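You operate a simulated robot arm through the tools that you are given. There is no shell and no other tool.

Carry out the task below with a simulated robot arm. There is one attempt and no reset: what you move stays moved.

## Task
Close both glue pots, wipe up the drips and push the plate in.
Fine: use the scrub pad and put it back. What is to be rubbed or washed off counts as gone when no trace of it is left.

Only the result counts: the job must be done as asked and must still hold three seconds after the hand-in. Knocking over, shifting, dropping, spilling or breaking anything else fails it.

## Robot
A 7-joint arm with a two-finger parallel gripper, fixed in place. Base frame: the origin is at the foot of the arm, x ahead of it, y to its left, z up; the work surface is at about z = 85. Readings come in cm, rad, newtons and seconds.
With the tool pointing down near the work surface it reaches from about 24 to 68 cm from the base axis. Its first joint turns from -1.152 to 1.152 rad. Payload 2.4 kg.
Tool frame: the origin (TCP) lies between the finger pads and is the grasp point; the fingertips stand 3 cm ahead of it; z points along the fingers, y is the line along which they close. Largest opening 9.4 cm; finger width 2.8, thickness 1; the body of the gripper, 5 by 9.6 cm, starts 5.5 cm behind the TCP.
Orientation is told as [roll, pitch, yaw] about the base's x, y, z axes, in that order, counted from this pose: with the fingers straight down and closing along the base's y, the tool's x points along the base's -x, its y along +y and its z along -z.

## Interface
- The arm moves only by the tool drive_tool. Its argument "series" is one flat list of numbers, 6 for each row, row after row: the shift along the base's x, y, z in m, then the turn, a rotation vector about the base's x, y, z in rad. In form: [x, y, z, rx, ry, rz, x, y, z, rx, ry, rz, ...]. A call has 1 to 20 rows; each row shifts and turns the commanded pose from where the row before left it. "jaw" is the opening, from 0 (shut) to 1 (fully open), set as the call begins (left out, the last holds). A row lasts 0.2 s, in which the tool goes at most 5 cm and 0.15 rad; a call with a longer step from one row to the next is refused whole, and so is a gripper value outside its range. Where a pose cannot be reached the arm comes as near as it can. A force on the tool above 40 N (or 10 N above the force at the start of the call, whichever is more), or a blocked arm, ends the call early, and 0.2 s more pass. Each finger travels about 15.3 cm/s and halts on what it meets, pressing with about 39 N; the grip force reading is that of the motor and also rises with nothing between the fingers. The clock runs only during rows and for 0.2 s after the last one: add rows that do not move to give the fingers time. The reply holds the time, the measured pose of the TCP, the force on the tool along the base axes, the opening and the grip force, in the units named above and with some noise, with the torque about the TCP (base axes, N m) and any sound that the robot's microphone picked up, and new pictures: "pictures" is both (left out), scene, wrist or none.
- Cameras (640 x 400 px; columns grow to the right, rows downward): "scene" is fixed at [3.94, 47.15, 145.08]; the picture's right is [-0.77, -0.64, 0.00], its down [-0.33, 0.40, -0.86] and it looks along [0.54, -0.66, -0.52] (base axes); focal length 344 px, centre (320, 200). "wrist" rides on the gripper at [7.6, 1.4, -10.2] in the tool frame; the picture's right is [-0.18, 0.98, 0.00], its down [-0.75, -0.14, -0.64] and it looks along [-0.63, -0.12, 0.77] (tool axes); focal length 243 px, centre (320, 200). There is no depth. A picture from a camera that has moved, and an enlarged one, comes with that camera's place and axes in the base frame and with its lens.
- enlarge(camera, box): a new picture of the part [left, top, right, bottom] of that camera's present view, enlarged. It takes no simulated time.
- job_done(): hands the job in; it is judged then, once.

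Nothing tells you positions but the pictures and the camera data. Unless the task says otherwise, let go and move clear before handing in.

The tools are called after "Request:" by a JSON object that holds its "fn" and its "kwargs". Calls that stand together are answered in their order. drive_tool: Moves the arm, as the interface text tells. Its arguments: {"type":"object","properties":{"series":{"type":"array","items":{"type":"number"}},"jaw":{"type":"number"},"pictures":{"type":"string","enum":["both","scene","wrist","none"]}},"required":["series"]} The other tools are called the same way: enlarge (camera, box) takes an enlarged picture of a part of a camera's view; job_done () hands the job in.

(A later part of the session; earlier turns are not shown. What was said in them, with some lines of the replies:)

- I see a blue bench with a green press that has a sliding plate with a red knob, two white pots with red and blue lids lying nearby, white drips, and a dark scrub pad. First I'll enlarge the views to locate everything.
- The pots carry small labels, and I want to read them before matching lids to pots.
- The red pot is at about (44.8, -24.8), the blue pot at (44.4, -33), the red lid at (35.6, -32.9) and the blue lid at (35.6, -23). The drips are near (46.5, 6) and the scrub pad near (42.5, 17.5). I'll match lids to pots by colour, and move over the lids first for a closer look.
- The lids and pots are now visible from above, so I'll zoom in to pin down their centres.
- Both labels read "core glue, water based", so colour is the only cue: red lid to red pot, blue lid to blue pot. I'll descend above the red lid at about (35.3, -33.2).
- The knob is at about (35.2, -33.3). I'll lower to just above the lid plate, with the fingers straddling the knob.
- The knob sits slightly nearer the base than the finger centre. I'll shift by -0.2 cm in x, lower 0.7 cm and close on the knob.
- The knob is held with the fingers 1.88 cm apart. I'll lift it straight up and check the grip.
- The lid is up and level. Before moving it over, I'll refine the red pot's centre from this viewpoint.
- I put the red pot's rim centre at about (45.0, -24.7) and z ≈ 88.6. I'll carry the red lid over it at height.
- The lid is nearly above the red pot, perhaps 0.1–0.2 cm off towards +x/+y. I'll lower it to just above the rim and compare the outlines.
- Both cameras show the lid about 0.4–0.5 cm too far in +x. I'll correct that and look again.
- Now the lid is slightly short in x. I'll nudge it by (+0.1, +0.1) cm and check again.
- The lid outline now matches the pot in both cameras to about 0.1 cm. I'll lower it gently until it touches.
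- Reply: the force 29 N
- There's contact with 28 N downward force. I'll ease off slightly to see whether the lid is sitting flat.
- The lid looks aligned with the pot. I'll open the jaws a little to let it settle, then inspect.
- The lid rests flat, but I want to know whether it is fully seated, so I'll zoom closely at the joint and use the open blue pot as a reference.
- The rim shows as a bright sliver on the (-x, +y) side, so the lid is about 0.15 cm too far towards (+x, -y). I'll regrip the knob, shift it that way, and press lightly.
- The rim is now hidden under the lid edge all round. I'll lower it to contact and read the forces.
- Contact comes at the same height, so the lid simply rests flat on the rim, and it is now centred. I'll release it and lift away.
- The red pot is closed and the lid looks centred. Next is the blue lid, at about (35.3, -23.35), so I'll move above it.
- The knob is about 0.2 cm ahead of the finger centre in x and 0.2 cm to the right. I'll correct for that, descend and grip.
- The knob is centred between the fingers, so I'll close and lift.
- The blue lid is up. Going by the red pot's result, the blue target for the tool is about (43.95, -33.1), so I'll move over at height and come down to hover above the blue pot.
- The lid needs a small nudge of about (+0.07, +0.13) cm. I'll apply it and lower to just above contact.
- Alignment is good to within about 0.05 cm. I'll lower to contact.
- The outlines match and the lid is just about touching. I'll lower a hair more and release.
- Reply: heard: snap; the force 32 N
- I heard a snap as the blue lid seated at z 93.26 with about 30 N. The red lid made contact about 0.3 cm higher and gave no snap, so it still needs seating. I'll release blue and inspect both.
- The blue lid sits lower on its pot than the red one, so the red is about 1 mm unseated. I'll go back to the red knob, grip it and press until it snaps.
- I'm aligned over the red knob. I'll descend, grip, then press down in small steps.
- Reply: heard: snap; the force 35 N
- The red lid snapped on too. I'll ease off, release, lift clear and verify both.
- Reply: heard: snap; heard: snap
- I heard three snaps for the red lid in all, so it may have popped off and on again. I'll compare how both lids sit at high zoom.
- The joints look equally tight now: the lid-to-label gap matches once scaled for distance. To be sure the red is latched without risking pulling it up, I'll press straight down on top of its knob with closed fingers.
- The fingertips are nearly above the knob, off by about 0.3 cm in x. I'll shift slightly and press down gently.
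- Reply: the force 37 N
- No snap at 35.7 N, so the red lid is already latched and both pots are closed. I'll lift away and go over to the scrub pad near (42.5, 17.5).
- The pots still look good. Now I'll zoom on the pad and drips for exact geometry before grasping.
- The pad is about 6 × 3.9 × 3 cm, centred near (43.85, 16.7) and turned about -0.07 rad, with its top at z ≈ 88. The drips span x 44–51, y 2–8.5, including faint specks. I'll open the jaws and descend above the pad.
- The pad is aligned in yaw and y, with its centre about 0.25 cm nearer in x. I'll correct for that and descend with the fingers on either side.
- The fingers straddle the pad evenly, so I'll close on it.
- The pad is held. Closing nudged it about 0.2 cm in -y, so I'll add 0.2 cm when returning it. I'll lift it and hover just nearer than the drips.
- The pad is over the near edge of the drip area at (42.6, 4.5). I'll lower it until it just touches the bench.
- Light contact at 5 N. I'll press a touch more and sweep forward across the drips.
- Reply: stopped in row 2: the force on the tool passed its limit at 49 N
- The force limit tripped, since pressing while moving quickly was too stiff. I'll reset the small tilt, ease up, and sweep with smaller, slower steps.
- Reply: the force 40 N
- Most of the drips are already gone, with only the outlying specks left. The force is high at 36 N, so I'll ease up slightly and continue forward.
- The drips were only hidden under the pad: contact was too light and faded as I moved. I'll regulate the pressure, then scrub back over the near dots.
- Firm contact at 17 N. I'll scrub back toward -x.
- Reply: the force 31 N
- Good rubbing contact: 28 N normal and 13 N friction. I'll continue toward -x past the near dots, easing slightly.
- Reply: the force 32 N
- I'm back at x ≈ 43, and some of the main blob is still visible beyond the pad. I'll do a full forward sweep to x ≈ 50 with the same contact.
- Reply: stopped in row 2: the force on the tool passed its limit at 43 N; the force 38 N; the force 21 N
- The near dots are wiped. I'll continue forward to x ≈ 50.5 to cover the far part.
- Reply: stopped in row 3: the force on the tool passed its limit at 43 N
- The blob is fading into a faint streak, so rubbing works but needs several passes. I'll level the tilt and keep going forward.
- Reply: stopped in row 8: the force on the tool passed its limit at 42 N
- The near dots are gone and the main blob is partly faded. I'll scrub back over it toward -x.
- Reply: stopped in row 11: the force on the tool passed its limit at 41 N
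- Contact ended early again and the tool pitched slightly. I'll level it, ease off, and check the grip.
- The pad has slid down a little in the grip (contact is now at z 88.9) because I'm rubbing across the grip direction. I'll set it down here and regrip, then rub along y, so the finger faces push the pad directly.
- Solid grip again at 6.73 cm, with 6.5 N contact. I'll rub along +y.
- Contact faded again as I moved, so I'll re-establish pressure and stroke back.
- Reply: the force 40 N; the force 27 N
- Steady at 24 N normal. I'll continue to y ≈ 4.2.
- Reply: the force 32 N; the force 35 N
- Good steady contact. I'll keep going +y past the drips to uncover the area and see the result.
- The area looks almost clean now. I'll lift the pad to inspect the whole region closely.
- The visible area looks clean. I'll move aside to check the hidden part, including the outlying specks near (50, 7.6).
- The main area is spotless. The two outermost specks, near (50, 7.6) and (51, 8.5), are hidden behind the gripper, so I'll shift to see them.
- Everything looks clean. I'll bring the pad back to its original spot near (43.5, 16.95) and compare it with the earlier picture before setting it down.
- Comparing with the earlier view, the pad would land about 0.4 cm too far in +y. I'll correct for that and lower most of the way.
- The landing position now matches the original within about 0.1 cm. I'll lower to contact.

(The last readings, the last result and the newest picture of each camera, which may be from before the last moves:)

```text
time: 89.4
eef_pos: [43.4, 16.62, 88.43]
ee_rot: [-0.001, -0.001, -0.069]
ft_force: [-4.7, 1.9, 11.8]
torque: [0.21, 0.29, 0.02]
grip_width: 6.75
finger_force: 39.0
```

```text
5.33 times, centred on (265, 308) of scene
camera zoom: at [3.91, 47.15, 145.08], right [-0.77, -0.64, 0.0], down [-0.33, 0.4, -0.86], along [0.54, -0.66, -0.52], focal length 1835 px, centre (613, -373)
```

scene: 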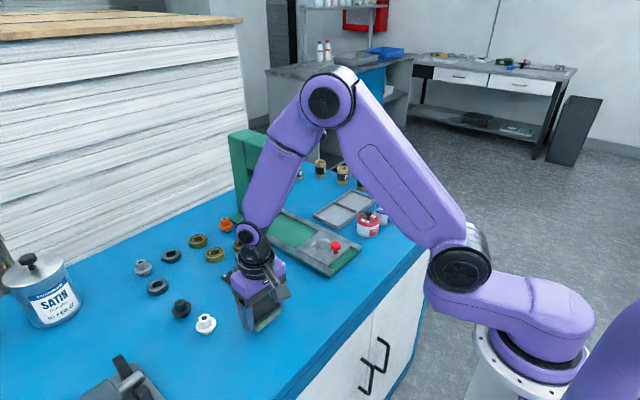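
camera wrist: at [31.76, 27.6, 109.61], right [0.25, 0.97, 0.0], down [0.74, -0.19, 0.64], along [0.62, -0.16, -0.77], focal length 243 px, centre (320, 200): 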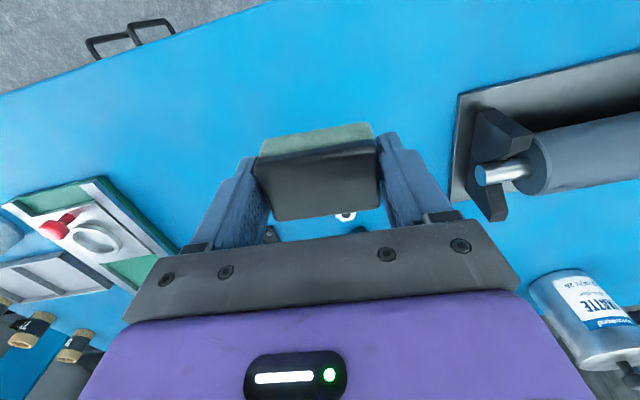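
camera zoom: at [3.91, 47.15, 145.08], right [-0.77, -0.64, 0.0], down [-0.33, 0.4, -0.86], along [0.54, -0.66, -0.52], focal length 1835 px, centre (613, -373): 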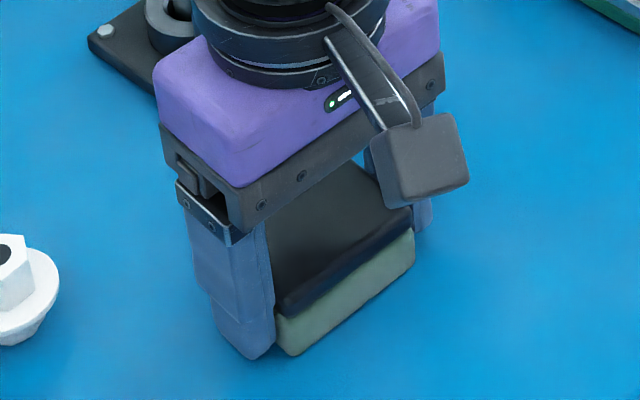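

In contact, and the corner sits exactly where it was originally. I'll release and lift straight up.

Request:
{"fn": "drive_tool", "kwargs": {"series": [0, 0, 0, 0, 0, 0, 0, 0, 0, 0, 0, 0, 0, 0, 0.02, 0, 0, 0, 0, 0, 0.04, 0, 0, 0, 0, 0, 0.04, 0, 0, 0, 0, 0, 0.02, 0, 0, 0, 0, 0, 0, 0, 0, 0], "jaw": 0.95}}

Request:
{"fn": "enlarge", "kwargs": {"camera": "scene", "box": [230, 270, 300, 345]}}

Request:
{"fn": "enlarge", "kwargs": {"camera": "wrist", "box": [160, 60, 320, 160]}}

```text
time: 91.0
eef_pos: [43.31, 16.75, 100.35]
ee_rot: [-0.002, -0.002, -0.068]
ft_force: [0.3, 0.7, 0.3]
torque: [-0.02, 0.0, -0.01]
grip_width: 8.94
finger_force: 0.2
camera wrist: at [35.83, 18.72, 110.75], right [0.25, 0.97, 0.0], down [0.74, -0.19, 0.64], along [0.62, -0.16, -0.77], focal length 243 px, centre (320, 200)
```

scene: 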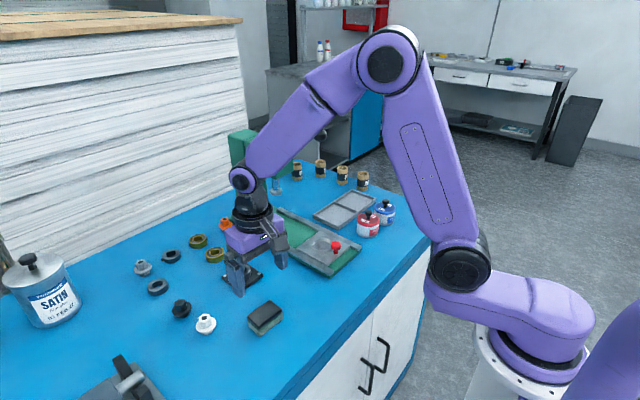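
wrist: 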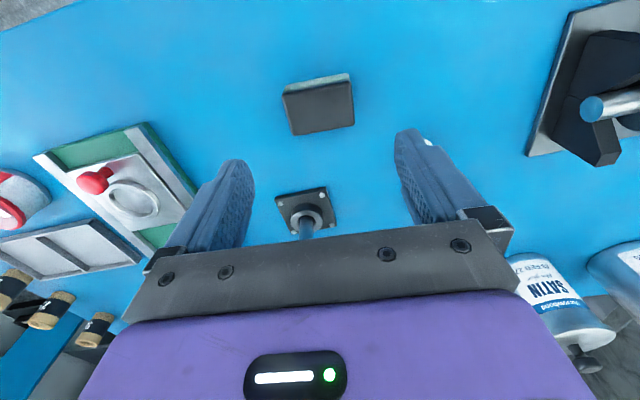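

```text
5.33 times, centred on (265, 308) of scene
camera zoom: at [3.94, 47.15, 145.08], right [-0.77, -0.64, 0.0], down [-0.33, 0.4, -0.86], along [0.54, -0.66, -0.52], focal length 1835 px, centre (613, -373)
```

zoom: 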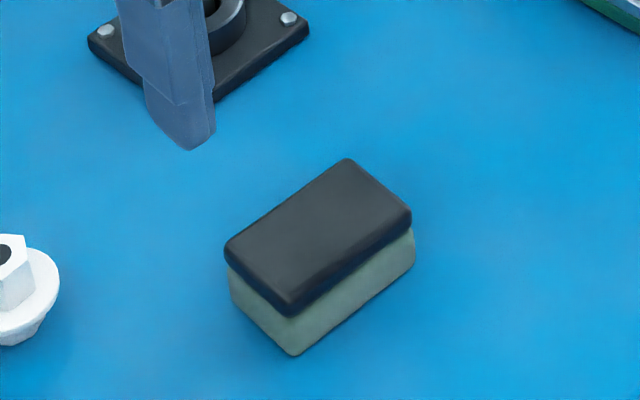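

```text
4.00 times, centred on (240, 110) of wrist
camera zoom: at [35.83, 18.72, 110.75], right [0.25, 0.97, 0.0], down [0.74, -0.19, 0.64], along [0.62, -0.16, -0.77], focal length 970 px, centre (640, 560)
```

zoom: 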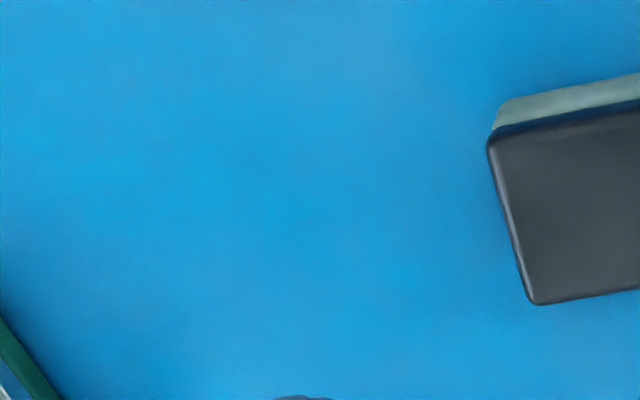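

The pad is back exactly in its original pose. Now I'll hover over the drip area for a close inspection with open jaws.

Request:
{"fn": "drive_tool", "kwargs": {"series": [-0.008, -0.036, 0, 0, 0, 0.07, -0.008, -0.036, 0, 0, 0, 0, -0.008, -0.035, -0.02, 0, 0, 0, 0, 0, 0, 0, 0, 0], "pictures": "wrist"}}

Request:
{"fn": "enlarge", "kwargs": {"camera": "wrist", "box": [240, 100, 400, 200]}}

Request:
{"fn": "enlarge", "kwargs": {"camera": "wrist", "box": [240, 140, 336, 200]}}

Request:
{"fn": "enlarge", "kwargs": {"camera": "wrist", "box": [310, 140, 406, 200]}}

```text
time: 92.0
eef_pos: [41.18, 6.19, 98.53]
ee_rot: [-0.002, -0.003, 0.001]
ft_force: [-0.1, 0.3, 0.5]
torque: [0.02, -0.04, 0.0]
grip_width: 8.94
finger_force: 0.1
camera wrist: at [33.47, 7.66, 108.71], right [0.18, 0.98, 0.0], down [0.75, -0.14, 0.64], along [0.63, -0.12, -0.77], focal length 243 px, centre (320, 200)
```

wrist: 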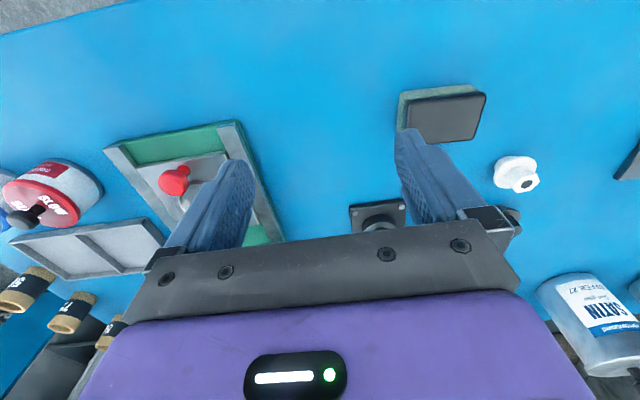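

```text
4.00 times, centred on (320, 150) of wrist
camera zoom: at [33.47, 7.66, 108.71], right [0.18, 0.98, 0.0], down [0.75, -0.14, 0.64], along [0.63, -0.12, -0.77], focal length 970 px, centre (320, 400)
```

zoom: 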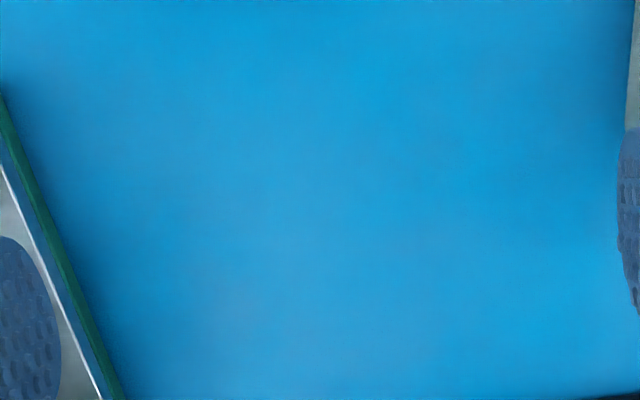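

```text
6.67 times, centred on (288, 170) of wrist
camera zoom: at [33.47, 7.66, 108.71], right [0.18, 0.98, 0.0], down [0.75, -0.14, 0.64], along [0.63, -0.12, -0.77], focal length 1618 px, centre (533, 400)
```

zoom: 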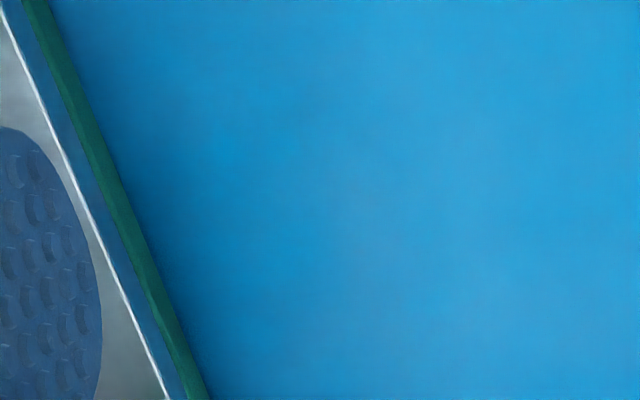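

```text
6.67 times, centred on (358, 170) of wrist
camera zoom: at [33.47, 7.66, 108.71], right [0.18, 0.98, 0.0], down [0.75, -0.14, 0.64], along [0.63, -0.12, -0.77], focal length 1618 px, centre (67, 400)
```

zoom: 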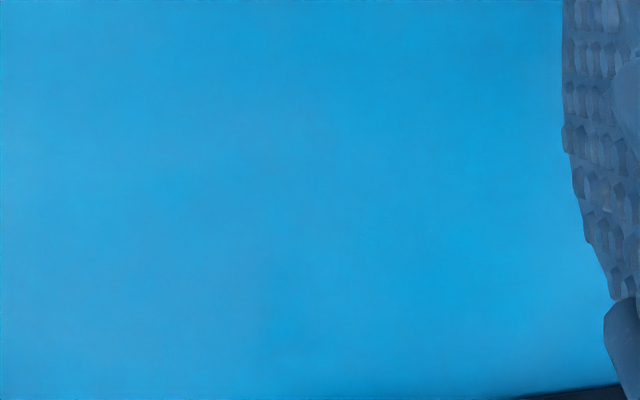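

No trace of the drips remains. Now the plate: it lies between the rails with its red knob near (45, -8.7), and should slide about 16 cm in +x under the press ram. I'll move over behind the knob and look.

Request:
{"fn": "drive_tool", "kwargs": {"series": [-0.002, -0.037, 0, 0, 0, 0, -0.002, -0.037, 0, 0, 0, 0, -0.002, -0.037, 0, 0, 0, 0, -0.002, -0.036, 0, 0, 0, 0, 0, 0, 0, 0, 0, 0], "jaw": 0.0}}

Request:
{"fn": "enlarge", "kwargs": {"camera": "wrist", "box": [220, 60, 420, 185]}}

Request:
{"fn": "enlarge", "kwargs": {"camera": "scene", "box": [220, 110, 380, 280]}}

```text
time: 93.2
eef_pos: [40.16, -8.77, 98.26]
ee_rot: [-0.001, -0.001, 0.003]
ft_force: [0.8, 0.1, -0.1]
torque: [-0.02, 0.04, 0.0]
grip_width: 0.0
finger_force: 32.8
camera wrist: at [32.56, -7.24, 108.46], right [0.18, 0.98, 0.0], down [0.75, -0.14, 0.64], along [0.63, -0.12, -0.77], focal length 243 px, centre (320, 200)
```

scene: 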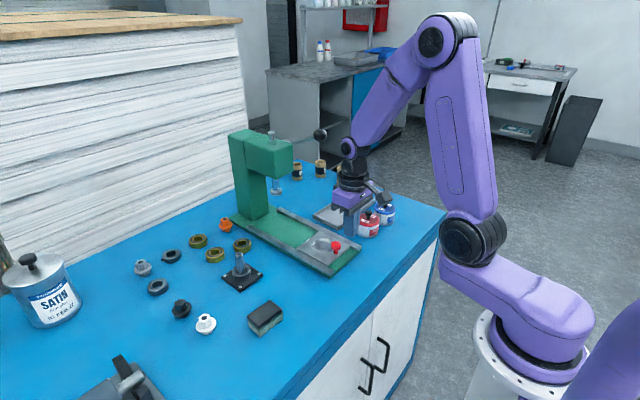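
wrist: 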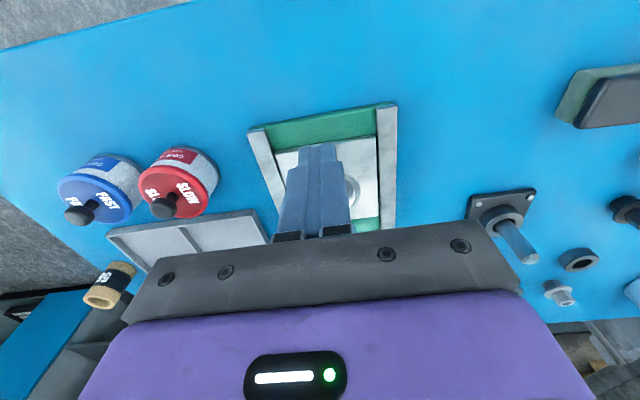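

```text
3.20 times, centred on (320, 122) of wrist
camera zoom: at [32.56, -7.24, 108.46], right [0.18, 0.98, 0.0], down [0.75, -0.14, 0.64], along [0.63, -0.12, -0.77], focal length 776 px, centre (320, 448)
```

zoom: 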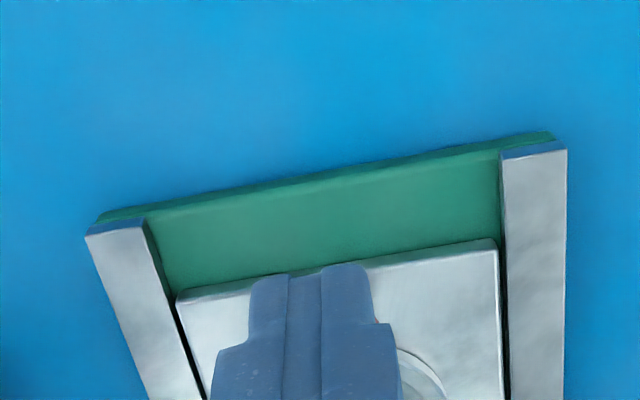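

```text
2.35 times, centred on (300, 195) of scene
camera zoom: at [3.94, 47.15, 145.08], right [-0.77, -0.64, 0.0], down [-0.33, 0.4, -0.86], along [0.54, -0.66, -0.52], focal length 810 px, centre (367, 212)
```

zoom: 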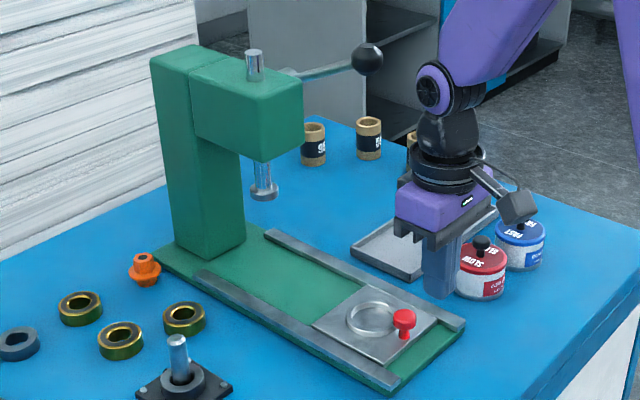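

The plate's near edge is at x ≈ 43.4 and it is centred at y ≈ -8.77. The knob head is about 2.6 cm wide, near (44.5, -8.75), with its top at z ≈ 90. I'll tilt the tool back 0.4 rad so the gripper body stays clear of the press head, then come down behind the knob.

Request:
{"fn": "drive_tool", "kwargs": {"series": [-0.003, 0, 0, 0, -0.134, 0, -0.004, 0, 0, 0, -0.133, 0, -0.004, 0, 0, 0, -0.133, 0, 0, 0, -0.02, 0, 0, 0, 0, 0, -0.02, 0, 0, 0, 0, 0, 0, 0, 0, 0]}}

Request:
{"fn": "enlarge", "kwargs": {"camera": "scene", "box": [290, 200, 390, 280]}}

Request:
{"fn": "enlarge", "kwargs": {"camera": "wrist", "box": [220, 80, 420, 205]}}

```text
time: 94.6
eef_pos: [38.98, -8.85, 94.39]
ee_rot: [-0.001, -0.402, 0.002]
ft_force: [0.7, 0.1, 0.9]
torque: [0.01, -0.02, 0.01]
grip_width: 0.0
finger_force: 32.8
camera wrist: at [27.98, -7.33, 100.78], right [0.17, 0.98, 0.07], down [0.44, -0.14, 0.89], along [0.88, -0.12, -0.46], focal length 243 px, centre (320, 200)
```

scene: 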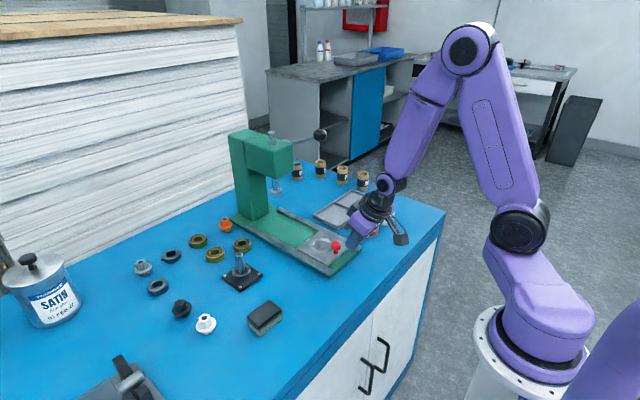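
wrist: 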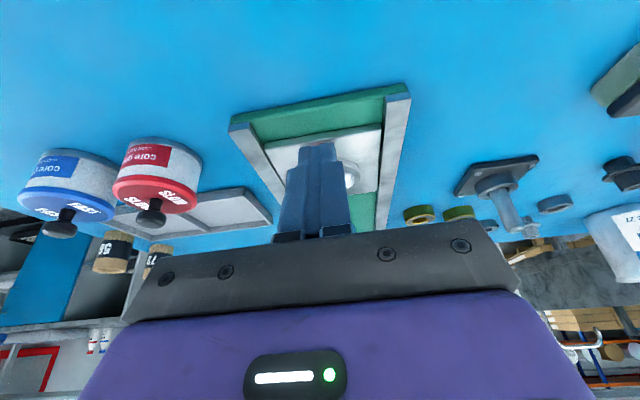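

```text
5.00 times, centred on (340, 240) of scene
camera zoom: at [3.94, 47.16, 145.08], right [-0.77, -0.64, 0.0], down [-0.33, 0.4, -0.86], along [0.54, -0.66, -0.52], focal length 1721 px, centre (220, 0)
```

zoom: 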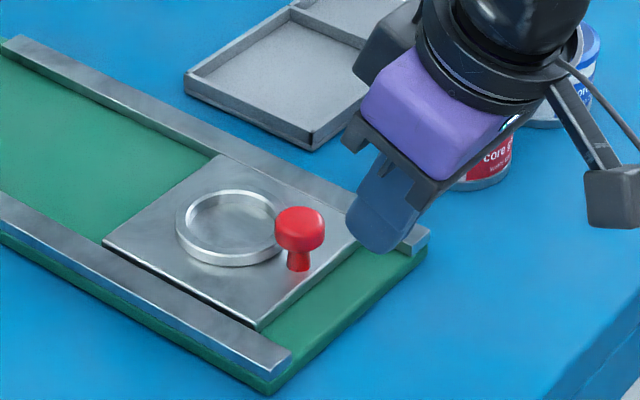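

```text
3.20 times, centred on (320, 142) of wrist
camera zoom: at [27.98, -7.33, 100.78], right [0.17, 0.98, 0.07], down [0.44, -0.14, 0.89], along [0.88, -0.12, -0.46], focal length 776 px, centre (320, 384)
```

zoom: 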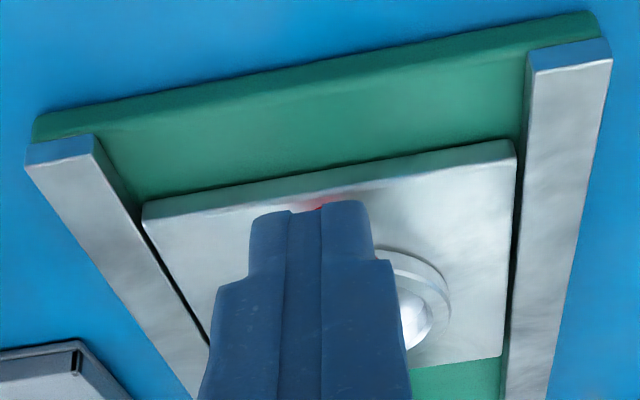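

The tip is behind the knob and centred in y. I'll lower to knob-head height and edge forward to touch it.

Request:
{"fn": "drive_tool", "kwargs": {"series": [0, 0, -0.02, 0, 0, 0, 0, 0, -0.01, 0, 0, 0, 0, 0, 0, 0, 0, 0], "pictures": "none"}}

Request:
{"fn": "enlarge", "kwargs": {"camera": "scene", "box": [300, 210, 380, 270]}}

Request:
{"fn": "enlarge", "kwargs": {"camera": "wrist", "box": [220, 80, 420, 205]}}

```text
time: 95.4
eef_pos: [38.96, -8.8, 91.28]
ee_rot: [-0.003, -0.402, 0.002]
ft_force: [-0.4, -0.4, -0.1]
torque: [0.0, 0.0, -0.01]
grip_width: 0.0
finger_force: 32.7
```

```text
6.67 times, centred on (340, 240) of scene
camera zoom: at [3.94, 47.15, 145.08], right [-0.77, -0.64, 0.0], down [-0.33, 0.4, -0.86], along [0.54, -0.66, -0.52], focal length 2294 px, centre (187, -67)
```

zoom: 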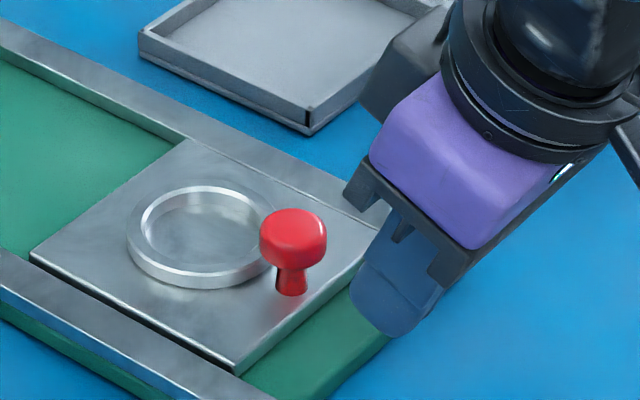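

```text
3.20 times, centred on (320, 142) of wrist
camera zoom: at [28.06, -7.37, 97.66], right [0.17, 0.98, 0.07], down [0.44, -0.14, 0.89], along [0.88, -0.12, -0.46], focal length 776 px, centre (320, 384)
```

zoom: 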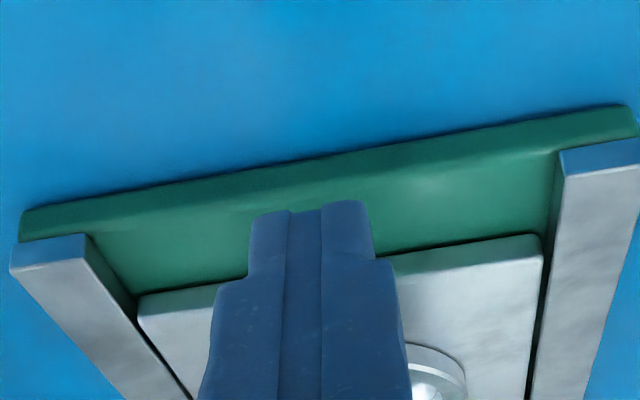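

Request:
{"fn": "drive_tool", "kwargs": {"series": [0.005, 0, 0, 0, 0, 0, 0.005, 0, 0, 0, 0, 0, 0.005, 0, 0, 0, 0, 0, 0.005, 0, 0, 0, 0, 0, 0.005, 0, 0, 0, 0, 0, 0, 0, 0, 0, 0, 0], "pictures": "none"}}

Request:
{"fn": "enlarge", "kwargs": {"camera": "scene", "box": [300, 210, 380, 270]}}

```text
time: 96.8
eef_pos: [41.6, -8.95, 91.38]
ee_rot: [-0.002, -0.401, 0.002]
ft_force: [-2.0, 0.0, -1.8]
torque: [0.0, 0.08, 0.01]
grip_width: 0.0
finger_force: 32.3
```

```text
6.67 times, centred on (340, 240) of scene
camera zoom: at [3.94, 47.15, 145.08], right [-0.77, -0.64, 0.0], down [-0.33, 0.4, -0.86], along [0.54, -0.66, -0.52], focal length 2294 px, centre (187, -67)
```

zoom: 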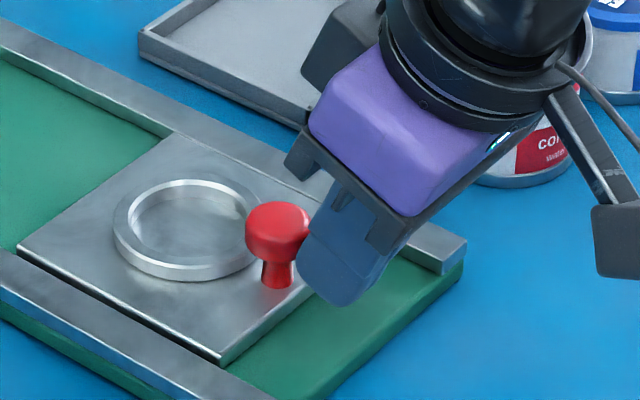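

The plate slides easily at about 2 N. I'll keep pushing forward in moderate steps.

Request:
{"fn": "drive_tool", "kwargs": {"series": [0.007, 0, 0, 0, 0, 0, 0.007, 0, 0, 0, 0, 0, 0.007, 0, 0, 0, 0, 0, 0.007, 0, 0, 0, 0, 0, 0.007, 0, 0, 0, 0, 0, 0.007, 0, 0, 0, 0, 0, 0.007, 0, 0, 0, 0, 0, 0.007, 0, 0, 0, 0, 0, 0.007, 0, 0, 0, 0, 0, 0.007, 0, 0, 0, 0, 0, 0, 0, 0, 0, 0, 0]}}

Request:
{"fn": "enlarge", "kwargs": {"camera": "scene", "box": [220, 130, 380, 280]}}

```text
time: 99.2
eef_pos: [48.66, -8.83, 91.27]
ee_rot: [-0.002, -0.402, 0.002]
ft_force: [0.1, 0.3, -0.3]
torque: [0.0, 0.02, 0.03]
grip_width: 0.0
finger_force: 33.5
camera wrist: at [37.64, -7.36, 97.77], right [0.17, 0.98, 0.07], down [0.44, -0.14, 0.89], along [0.88, -0.12, -0.46], focal length 243 px, centre (320, 200)
```

scene: 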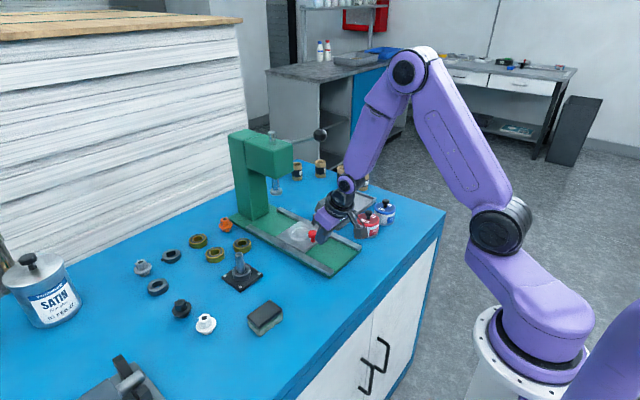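
wrist: 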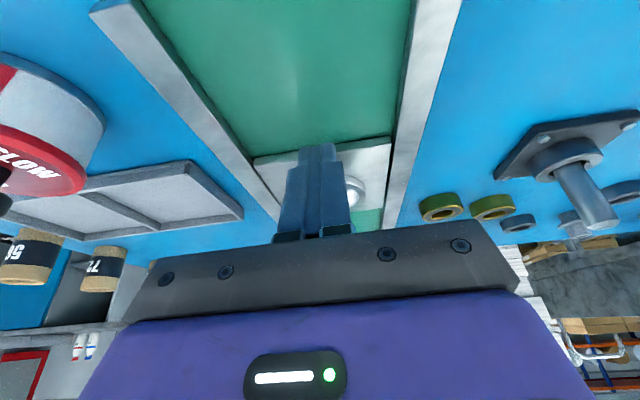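

```text
2.67 times, centred on (300, 205) of scene
camera zoom: at [3.94, 47.15, 145.08], right [-0.77, -0.64, 0.0], down [-0.33, 0.4, -0.86], along [0.54, -0.66, -0.52], focal length 918 px, centre (373, 187)
```

zoom: 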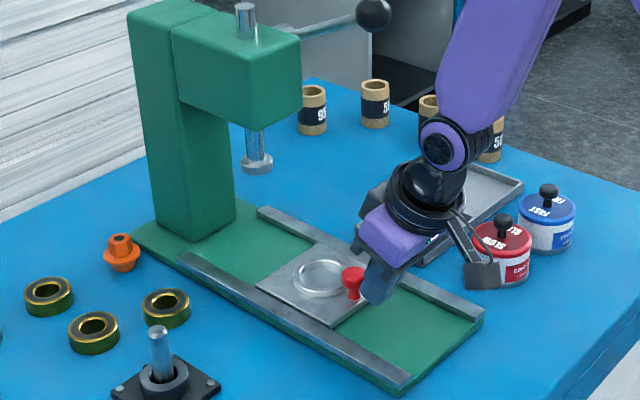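

It's moving smoothly, with about 8 cm to go. I'll continue 5 cm and recheck clearance to the press.

Request:
{"fn": "drive_tool", "kwargs": {"series": [0.007, 0, 0, 0, 0, 0, 0.007, 0, 0, 0, 0, 0, 0.007, 0, 0, 0, 0, 0, 0.007, 0, 0, 0, 0, 0, 0.007, 0, 0, 0, 0, 0, 0.007, 0, 0, 0, 0, 0, 0.007, 0, 0, 0, 0, 0, 0, 0, 0, 0, 0, 0]}}

Request:
{"fn": "enlarge", "kwargs": {"camera": "scene", "box": [220, 130, 380, 280]}}

```text
time: 101.0
eef_pos: [53.44, -8.72, 91.43]
ee_rot: [-0.002, -0.402, 0.002]
ft_force: [0.5, 1.6, -0.1]
torque: [-0.02, 0.02, 0.02]
grip_width: 0.0
finger_force: 32.7
camera wrist: at [42.48, -7.21, 97.88], right [0.17, 0.98, 0.07], down [0.44, -0.14, 0.89], along [0.88, -0.12, -0.46], focal length 243 px, centre (320, 200)
```

scene: 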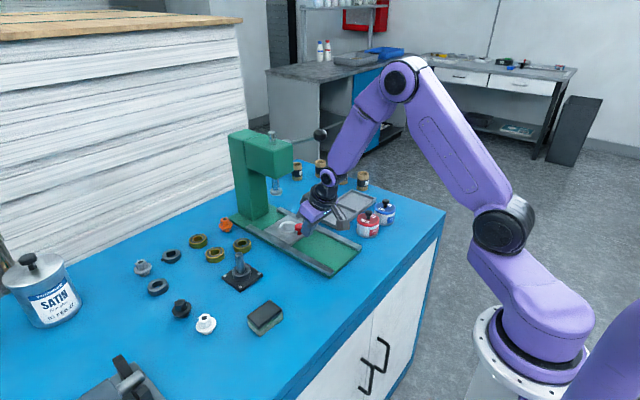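
wrist: 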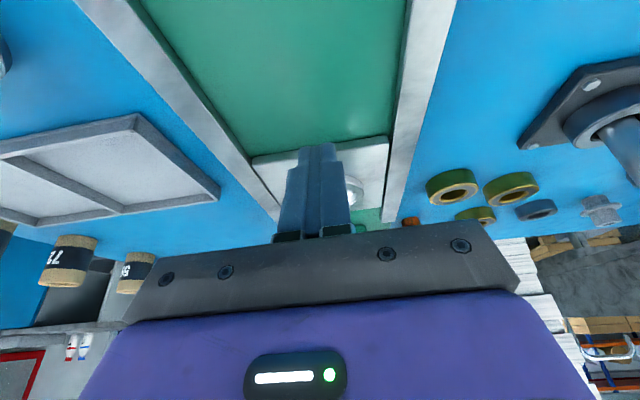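

```text
2.67 times, centred on (300, 205) of scene
camera zoom: at [3.94, 47.15, 145.08], right [-0.77, -0.64, 0.0], down [-0.33, 0.4, -0.86], along [0.54, -0.66, -0.52], focal length 918 px, centre (373, 187)
```

zoom: 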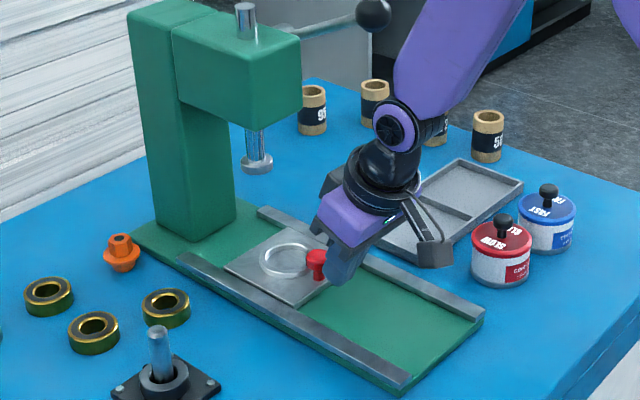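

The ring needs about 3.5 cm more to reach the ram, and clearance to the press head and lever is fine. I'll push on in smaller steps.

Request:
{"fn": "drive_tool", "kwargs": {"series": [0.005, 0, 0, 0, 0, 0, 0.005, 0, 0, 0, 0, 0, 0.005, 0, 0, 0, 0, 0, 0.005, 0, 0, 0, 0, 0, 0.005, 0, 0, 0, 0, 0, 0, 0, 0, 0, 0, 0]}}

Request:
{"fn": "enlarge", "kwargs": {"camera": "scene", "box": [220, 130, 380, 280]}}

```text
time: 102.4
eef_pos: [55.96, -8.8, 91.35]
ee_rot: [-0.001, -0.402, 0.002]
ft_force: [-0.8, 0.2, 0.0]
torque: [0.01, 0.01, 0.0]
grip_width: 0.02
finger_force: 33.0
camera wrist: at [45.01, -7.27, 97.82], right [0.17, 0.98, 0.07], down [0.44, -0.14, 0.89], along [0.88, -0.12, -0.46], focal length 243 px, centre (320, 200)
```

scene: 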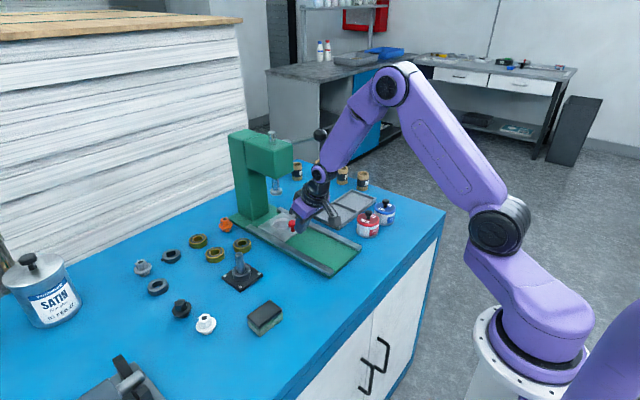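
wrist: 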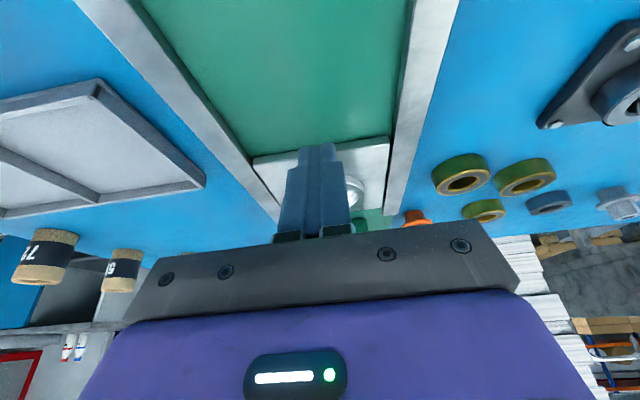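

```text
2.67 times, centred on (300, 205) of scene
camera zoom: at [3.94, 47.15, 145.08], right [-0.77, -0.64, 0.0], down [-0.33, 0.4, -0.86], along [0.54, -0.66, -0.52], focal length 918 px, centre (373, 187)
```

zoom: 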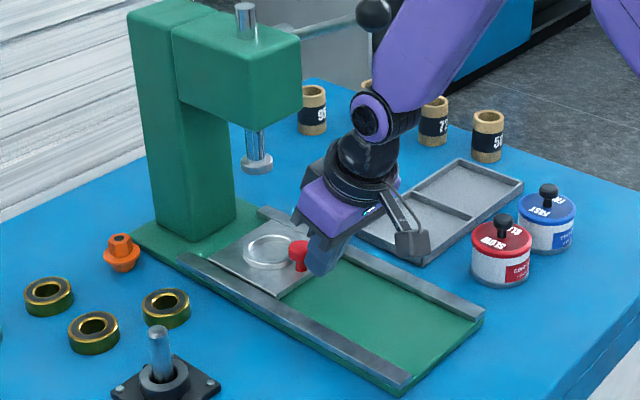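

The forearm looks close to the lever ball in this view, so I'll zoom there before pushing further.

Request:
{"fn": "enlarge", "kwargs": {"camera": "scene", "box": [270, 115, 350, 185]}}

Request:
{"fn": "enlarge", "kwargs": {"camera": "scene", "box": [230, 180, 330, 250]}}

```text
5.71 times, centred on (310, 150) of scene
camera zoom: at [3.94, 47.15, 145.08], right [-0.77, -0.64, 0.0], down [-0.33, 0.4, -0.86], along [0.54, -0.66, -0.52], focal length 1966 px, centre (377, 486)
```

zoom: 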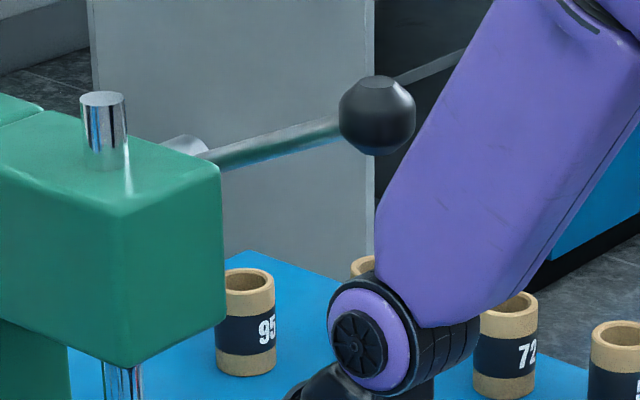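

```text
5.71 times, centred on (280, 215) of scene
camera zoom: at [3.94, 47.15, 145.08], right [-0.77, -0.64, 0.0], down [-0.33, 0.4, -0.86], along [0.54, -0.66, -0.52], focal length 1966 px, centre (549, 114)
```

zoom: 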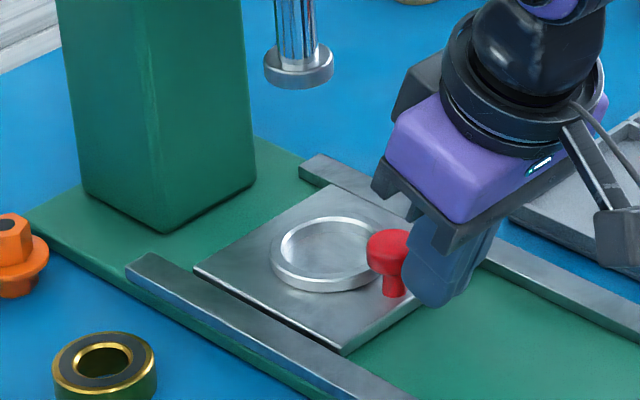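

There's still about 3–4 cm between forearm and ball, and the ring is about 1 cm short of being under the ram. I'll push in small steps until the plate meets its stop.

Request:
{"fn": "drive_tool", "kwargs": {"series": [0.003, 0, 0, 0, 0, 0, 0.003, 0, 0, 0, 0, 0, 0.003, 0, 0, 0, 0, 0, 0, 0, 0, 0, 0, 0], "pictures": "none"}}

Request:
{"fn": "enlarge", "kwargs": {"camera": "scene", "box": [230, 180, 330, 250]}}

```text
time: 103.4
eef_pos: [56.88, -8.78, 91.21]
ee_rot: [0.0, -0.402, 0.001]
ft_force: [-0.8, -0.1, -0.4]
torque: [-0.01, 0.0, -0.04]
grip_width: 0.01
finger_force: 32.9
```

```text
5.71 times, centred on (280, 215) of scene
camera zoom: at [3.94, 47.15, 145.08], right [-0.77, -0.64, 0.0], down [-0.33, 0.4, -0.86], along [0.54, -0.66, -0.52], focal length 1966 px, centre (549, 114)
```

zoom: 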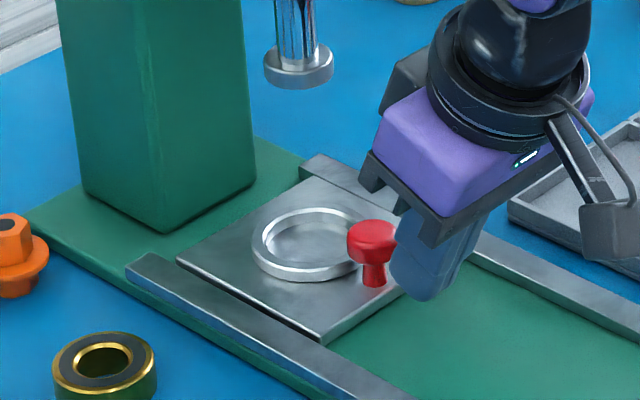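

No stop yet, and the force is still near zero. I'll continue in small steps.

Request:
{"fn": "drive_tool", "kwargs": {"series": [0.003, 0, 0, 0, 0, 0, 0.003, 0, 0, 0, 0, 0, 0.003, 0, 0, 0, 0, 0, 0, 0, 0, 0, 0, 0], "pictures": "none"}}

Request:
{"fn": "enlarge", "kwargs": {"camera": "scene", "box": [230, 180, 330, 250]}}

Request:
{"fn": "enlarge", "kwargs": {"camera": "scene", "box": [270, 115, 350, 185]}}

```text
time: 104.4
eef_pos: [57.57, -8.9, 91.05]
ee_rot: [-0.001, -0.392, 0.0]
ft_force: [-19.9, -1.8, -3.6]
torque: [-0.02, 0.49, -0.04]
grip_width: 0.0
finger_force: 32.8
```

```text
5.71 times, centred on (280, 215) of scene
camera zoom: at [3.89, 47.15, 145.08], right [-0.77, -0.64, 0.0], down [-0.33, 0.4, -0.86], along [0.54, -0.66, -0.52], focal length 1966 px, centre (549, 114)
```

zoom: 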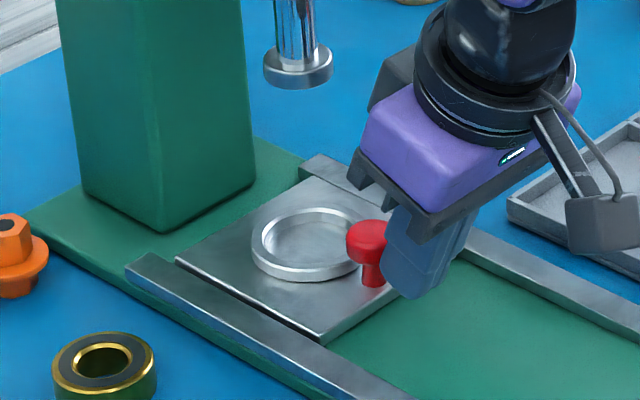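

```text
5.71 times, centred on (310, 150) of scene
camera zoom: at [3.89, 47.15, 145.08], right [-0.77, -0.64, 0.0], down [-0.33, 0.4, -0.86], along [0.54, -0.66, -0.52], focal length 1966 px, centre (377, 486)
```

zoom: 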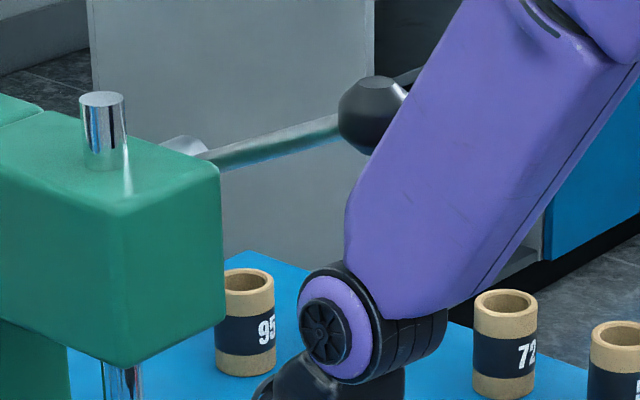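

The force jumped to 20 N and the plate no longer moves, so it's at its stop. I'll press slightly more to confirm it's fully home.

Request:
{"fn": "drive_tool", "kwargs": {"series": [0.001, 0, 0, 0, 0, 0, 0.001, 0, 0, 0, 0, 0, 0, 0, 0, 0, 0, 0], "pictures": "none"}}

Request:
{"fn": "enlarge", "kwargs": {"camera": "scene", "box": [230, 180, 330, 250]}}

```text
time: 105.2
eef_pos: [57.57, -8.82, 91.07]
ee_rot: [0.001, -0.387, 0.0]
ft_force: [-29.0, 1.8, 0.3]
torque: [0.03, 0.54, -0.04]
grip_width: 0.0
finger_force: 32.8
```

```text
5.71 times, centred on (280, 215) of scene
camera zoom: at [3.87, 47.16, 145.08], right [-0.77, -0.64, 0.0], down [-0.33, 0.4, -0.86], along [0.54, -0.66, -0.52], focal length 1966 px, centre (549, 114)
```

zoom: 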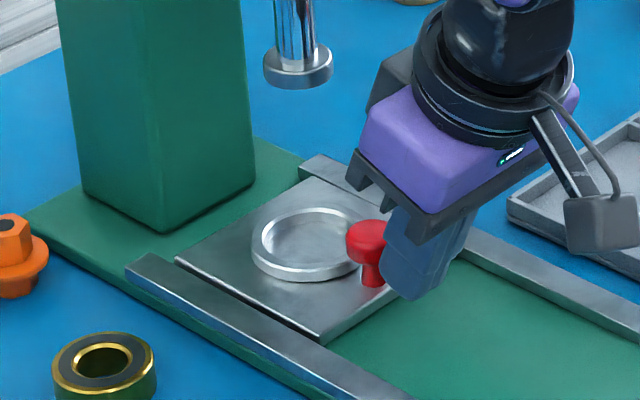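

The plate is firmly home, with no movement at 29 N. I'll back away along -x, then raise and level the tool.

Request:
{"fn": "drive_tool", "kwargs": {"series": [-0.005, 0, 0, 0, 0, 0, -0.02, 0, 0, 0, 0, 0, -0.04, 0, 0, 0, 0, 0, -0.04, 0, 0.01, 0, 0, 0, -0.03, 0, 0.03, 0, 0, 0, -0.02, 0, 0.04, 0, 0.13, 0, 0, 0, 0.04, 0, 0.13, 0, 0, 0, 0.03, 0, 0.13, 0, 0, 0, 0, 0, 0, 0]}}

Request:
{"fn": "enlarge", "kwargs": {"camera": "scene", "box": [230, 180, 330, 250]}}

Request:
{"fn": "enlarge", "kwargs": {"camera": "scene", "box": [220, 180, 420, 345]}}

Request:
{"fn": "enlarge", "kwargs": {"camera": "scene", "box": [350, 195, 405, 240]}}

```text
time: 107.2
eef_pos: [42.56, -8.73, 106.11]
ee_rot: [-0.001, -0.011, 0.004]
ft_force: [-0.4, -0.5, -0.6]
torque: [-0.01, -0.01, 0.01]
grip_width: 0.0
finger_force: 33.0
camera wrist: at [34.77, -7.22, 116.38], right [0.18, 0.98, 0.0], down [0.75, -0.14, 0.65], along [0.64, -0.12, -0.76], focal length 243 px, centre (320, 200)
```

scene: 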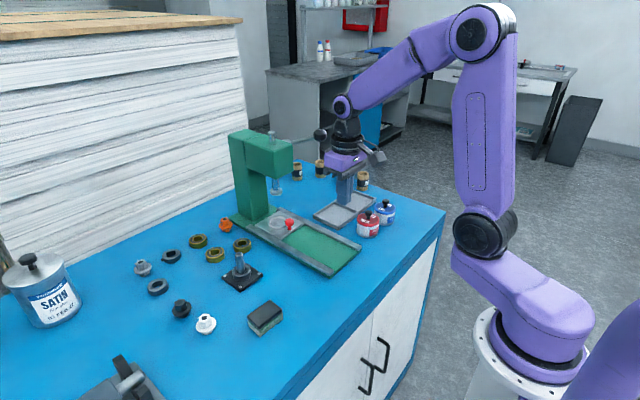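
wrist: 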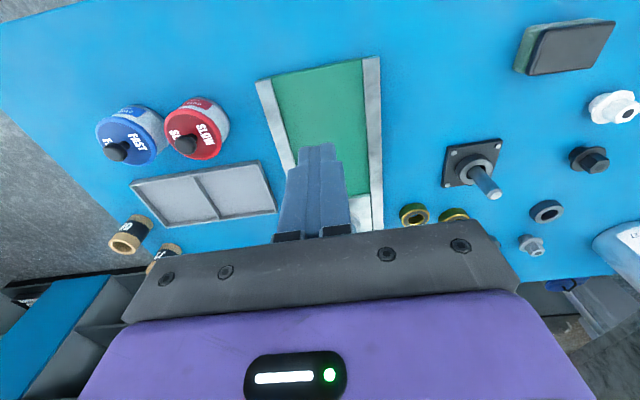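

```text
5.71 times, centred on (280, 215) of scene
camera zoom: at [3.94, 47.16, 145.08], right [-0.77, -0.64, 0.0], down [-0.33, 0.4, -0.86], along [0.54, -0.66, -0.52], focal length 1966 px, centre (549, 114)
```

zoom: 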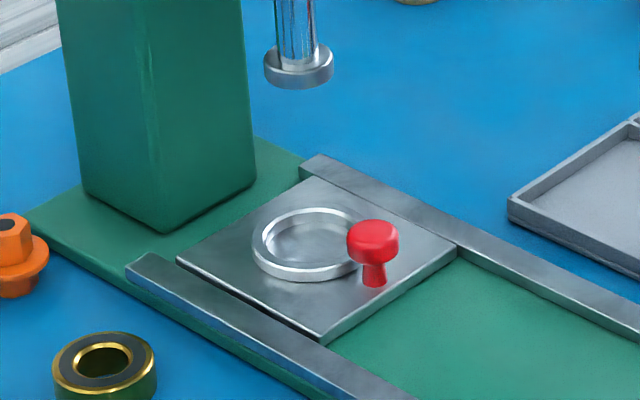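

```text
2.42 times, centred on (320, 262) of scene
camera zoom: at [3.94, 47.16, 145.08], right [-0.77, -0.64, 0.0], down [-0.33, 0.4, -0.86], along [0.54, -0.66, -0.52], focal length 834 px, centre (320, 48)
```

zoom: 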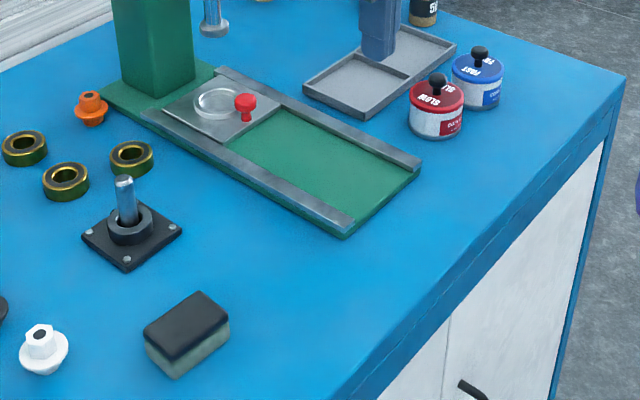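

```text
8.89 times, centred on (378, 218) of scene
camera zoom: at [3.94, 47.16, 145.08], right [-0.77, -0.64, 0.0], down [-0.33, 0.4, -0.86], along [0.54, -0.66, -0.52], focal length 3059 px, centre (-191, 44)
```

zoom: 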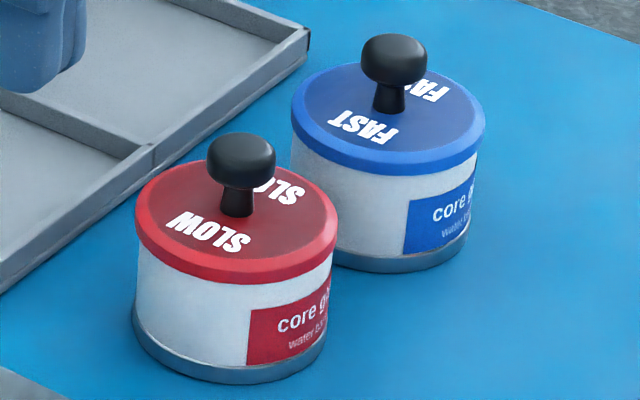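

Everything checks out:
- **Pots:** both lids are snapped on and sit at the same height on their pots.
- **Drips:** no trace is left.
- **Scrub pad:** it is back in its original spot.
- **Plate:** it is home against its stop, with the ring about under the press ram.

The arm is clear, so I'm handing in the job.

Request:
{"fn": "job_done", "kwargs": {}}

```text
The job is handed in.
```

I've handed the job in; I haven't seen a verdict on it. All three parts looked finished in the last pictures.

- **Glue pots:** the red SLOW lid is on the red-label pot and the blue FAST lid is on the blue-label pot. Both snapped shut. The red lid gave three snaps as I seated and released it, so I pressed it again at about 36 N; it did not move or snap, so I took it as latched. The red pot itself slid about 1 mm in the process.
- **Drips:** I rubbed them off with the scrub pad, and no trace showed in close-ups from either camera. The pad went back in its original place to within about 1 mm.
- **Plate:** I pushed it in along the rails until it hit its stop. It held at 29 N, with the ring about under the press ram.

Nothing else looked knocked over or moved, and the arm was clear of everything at hand-in.
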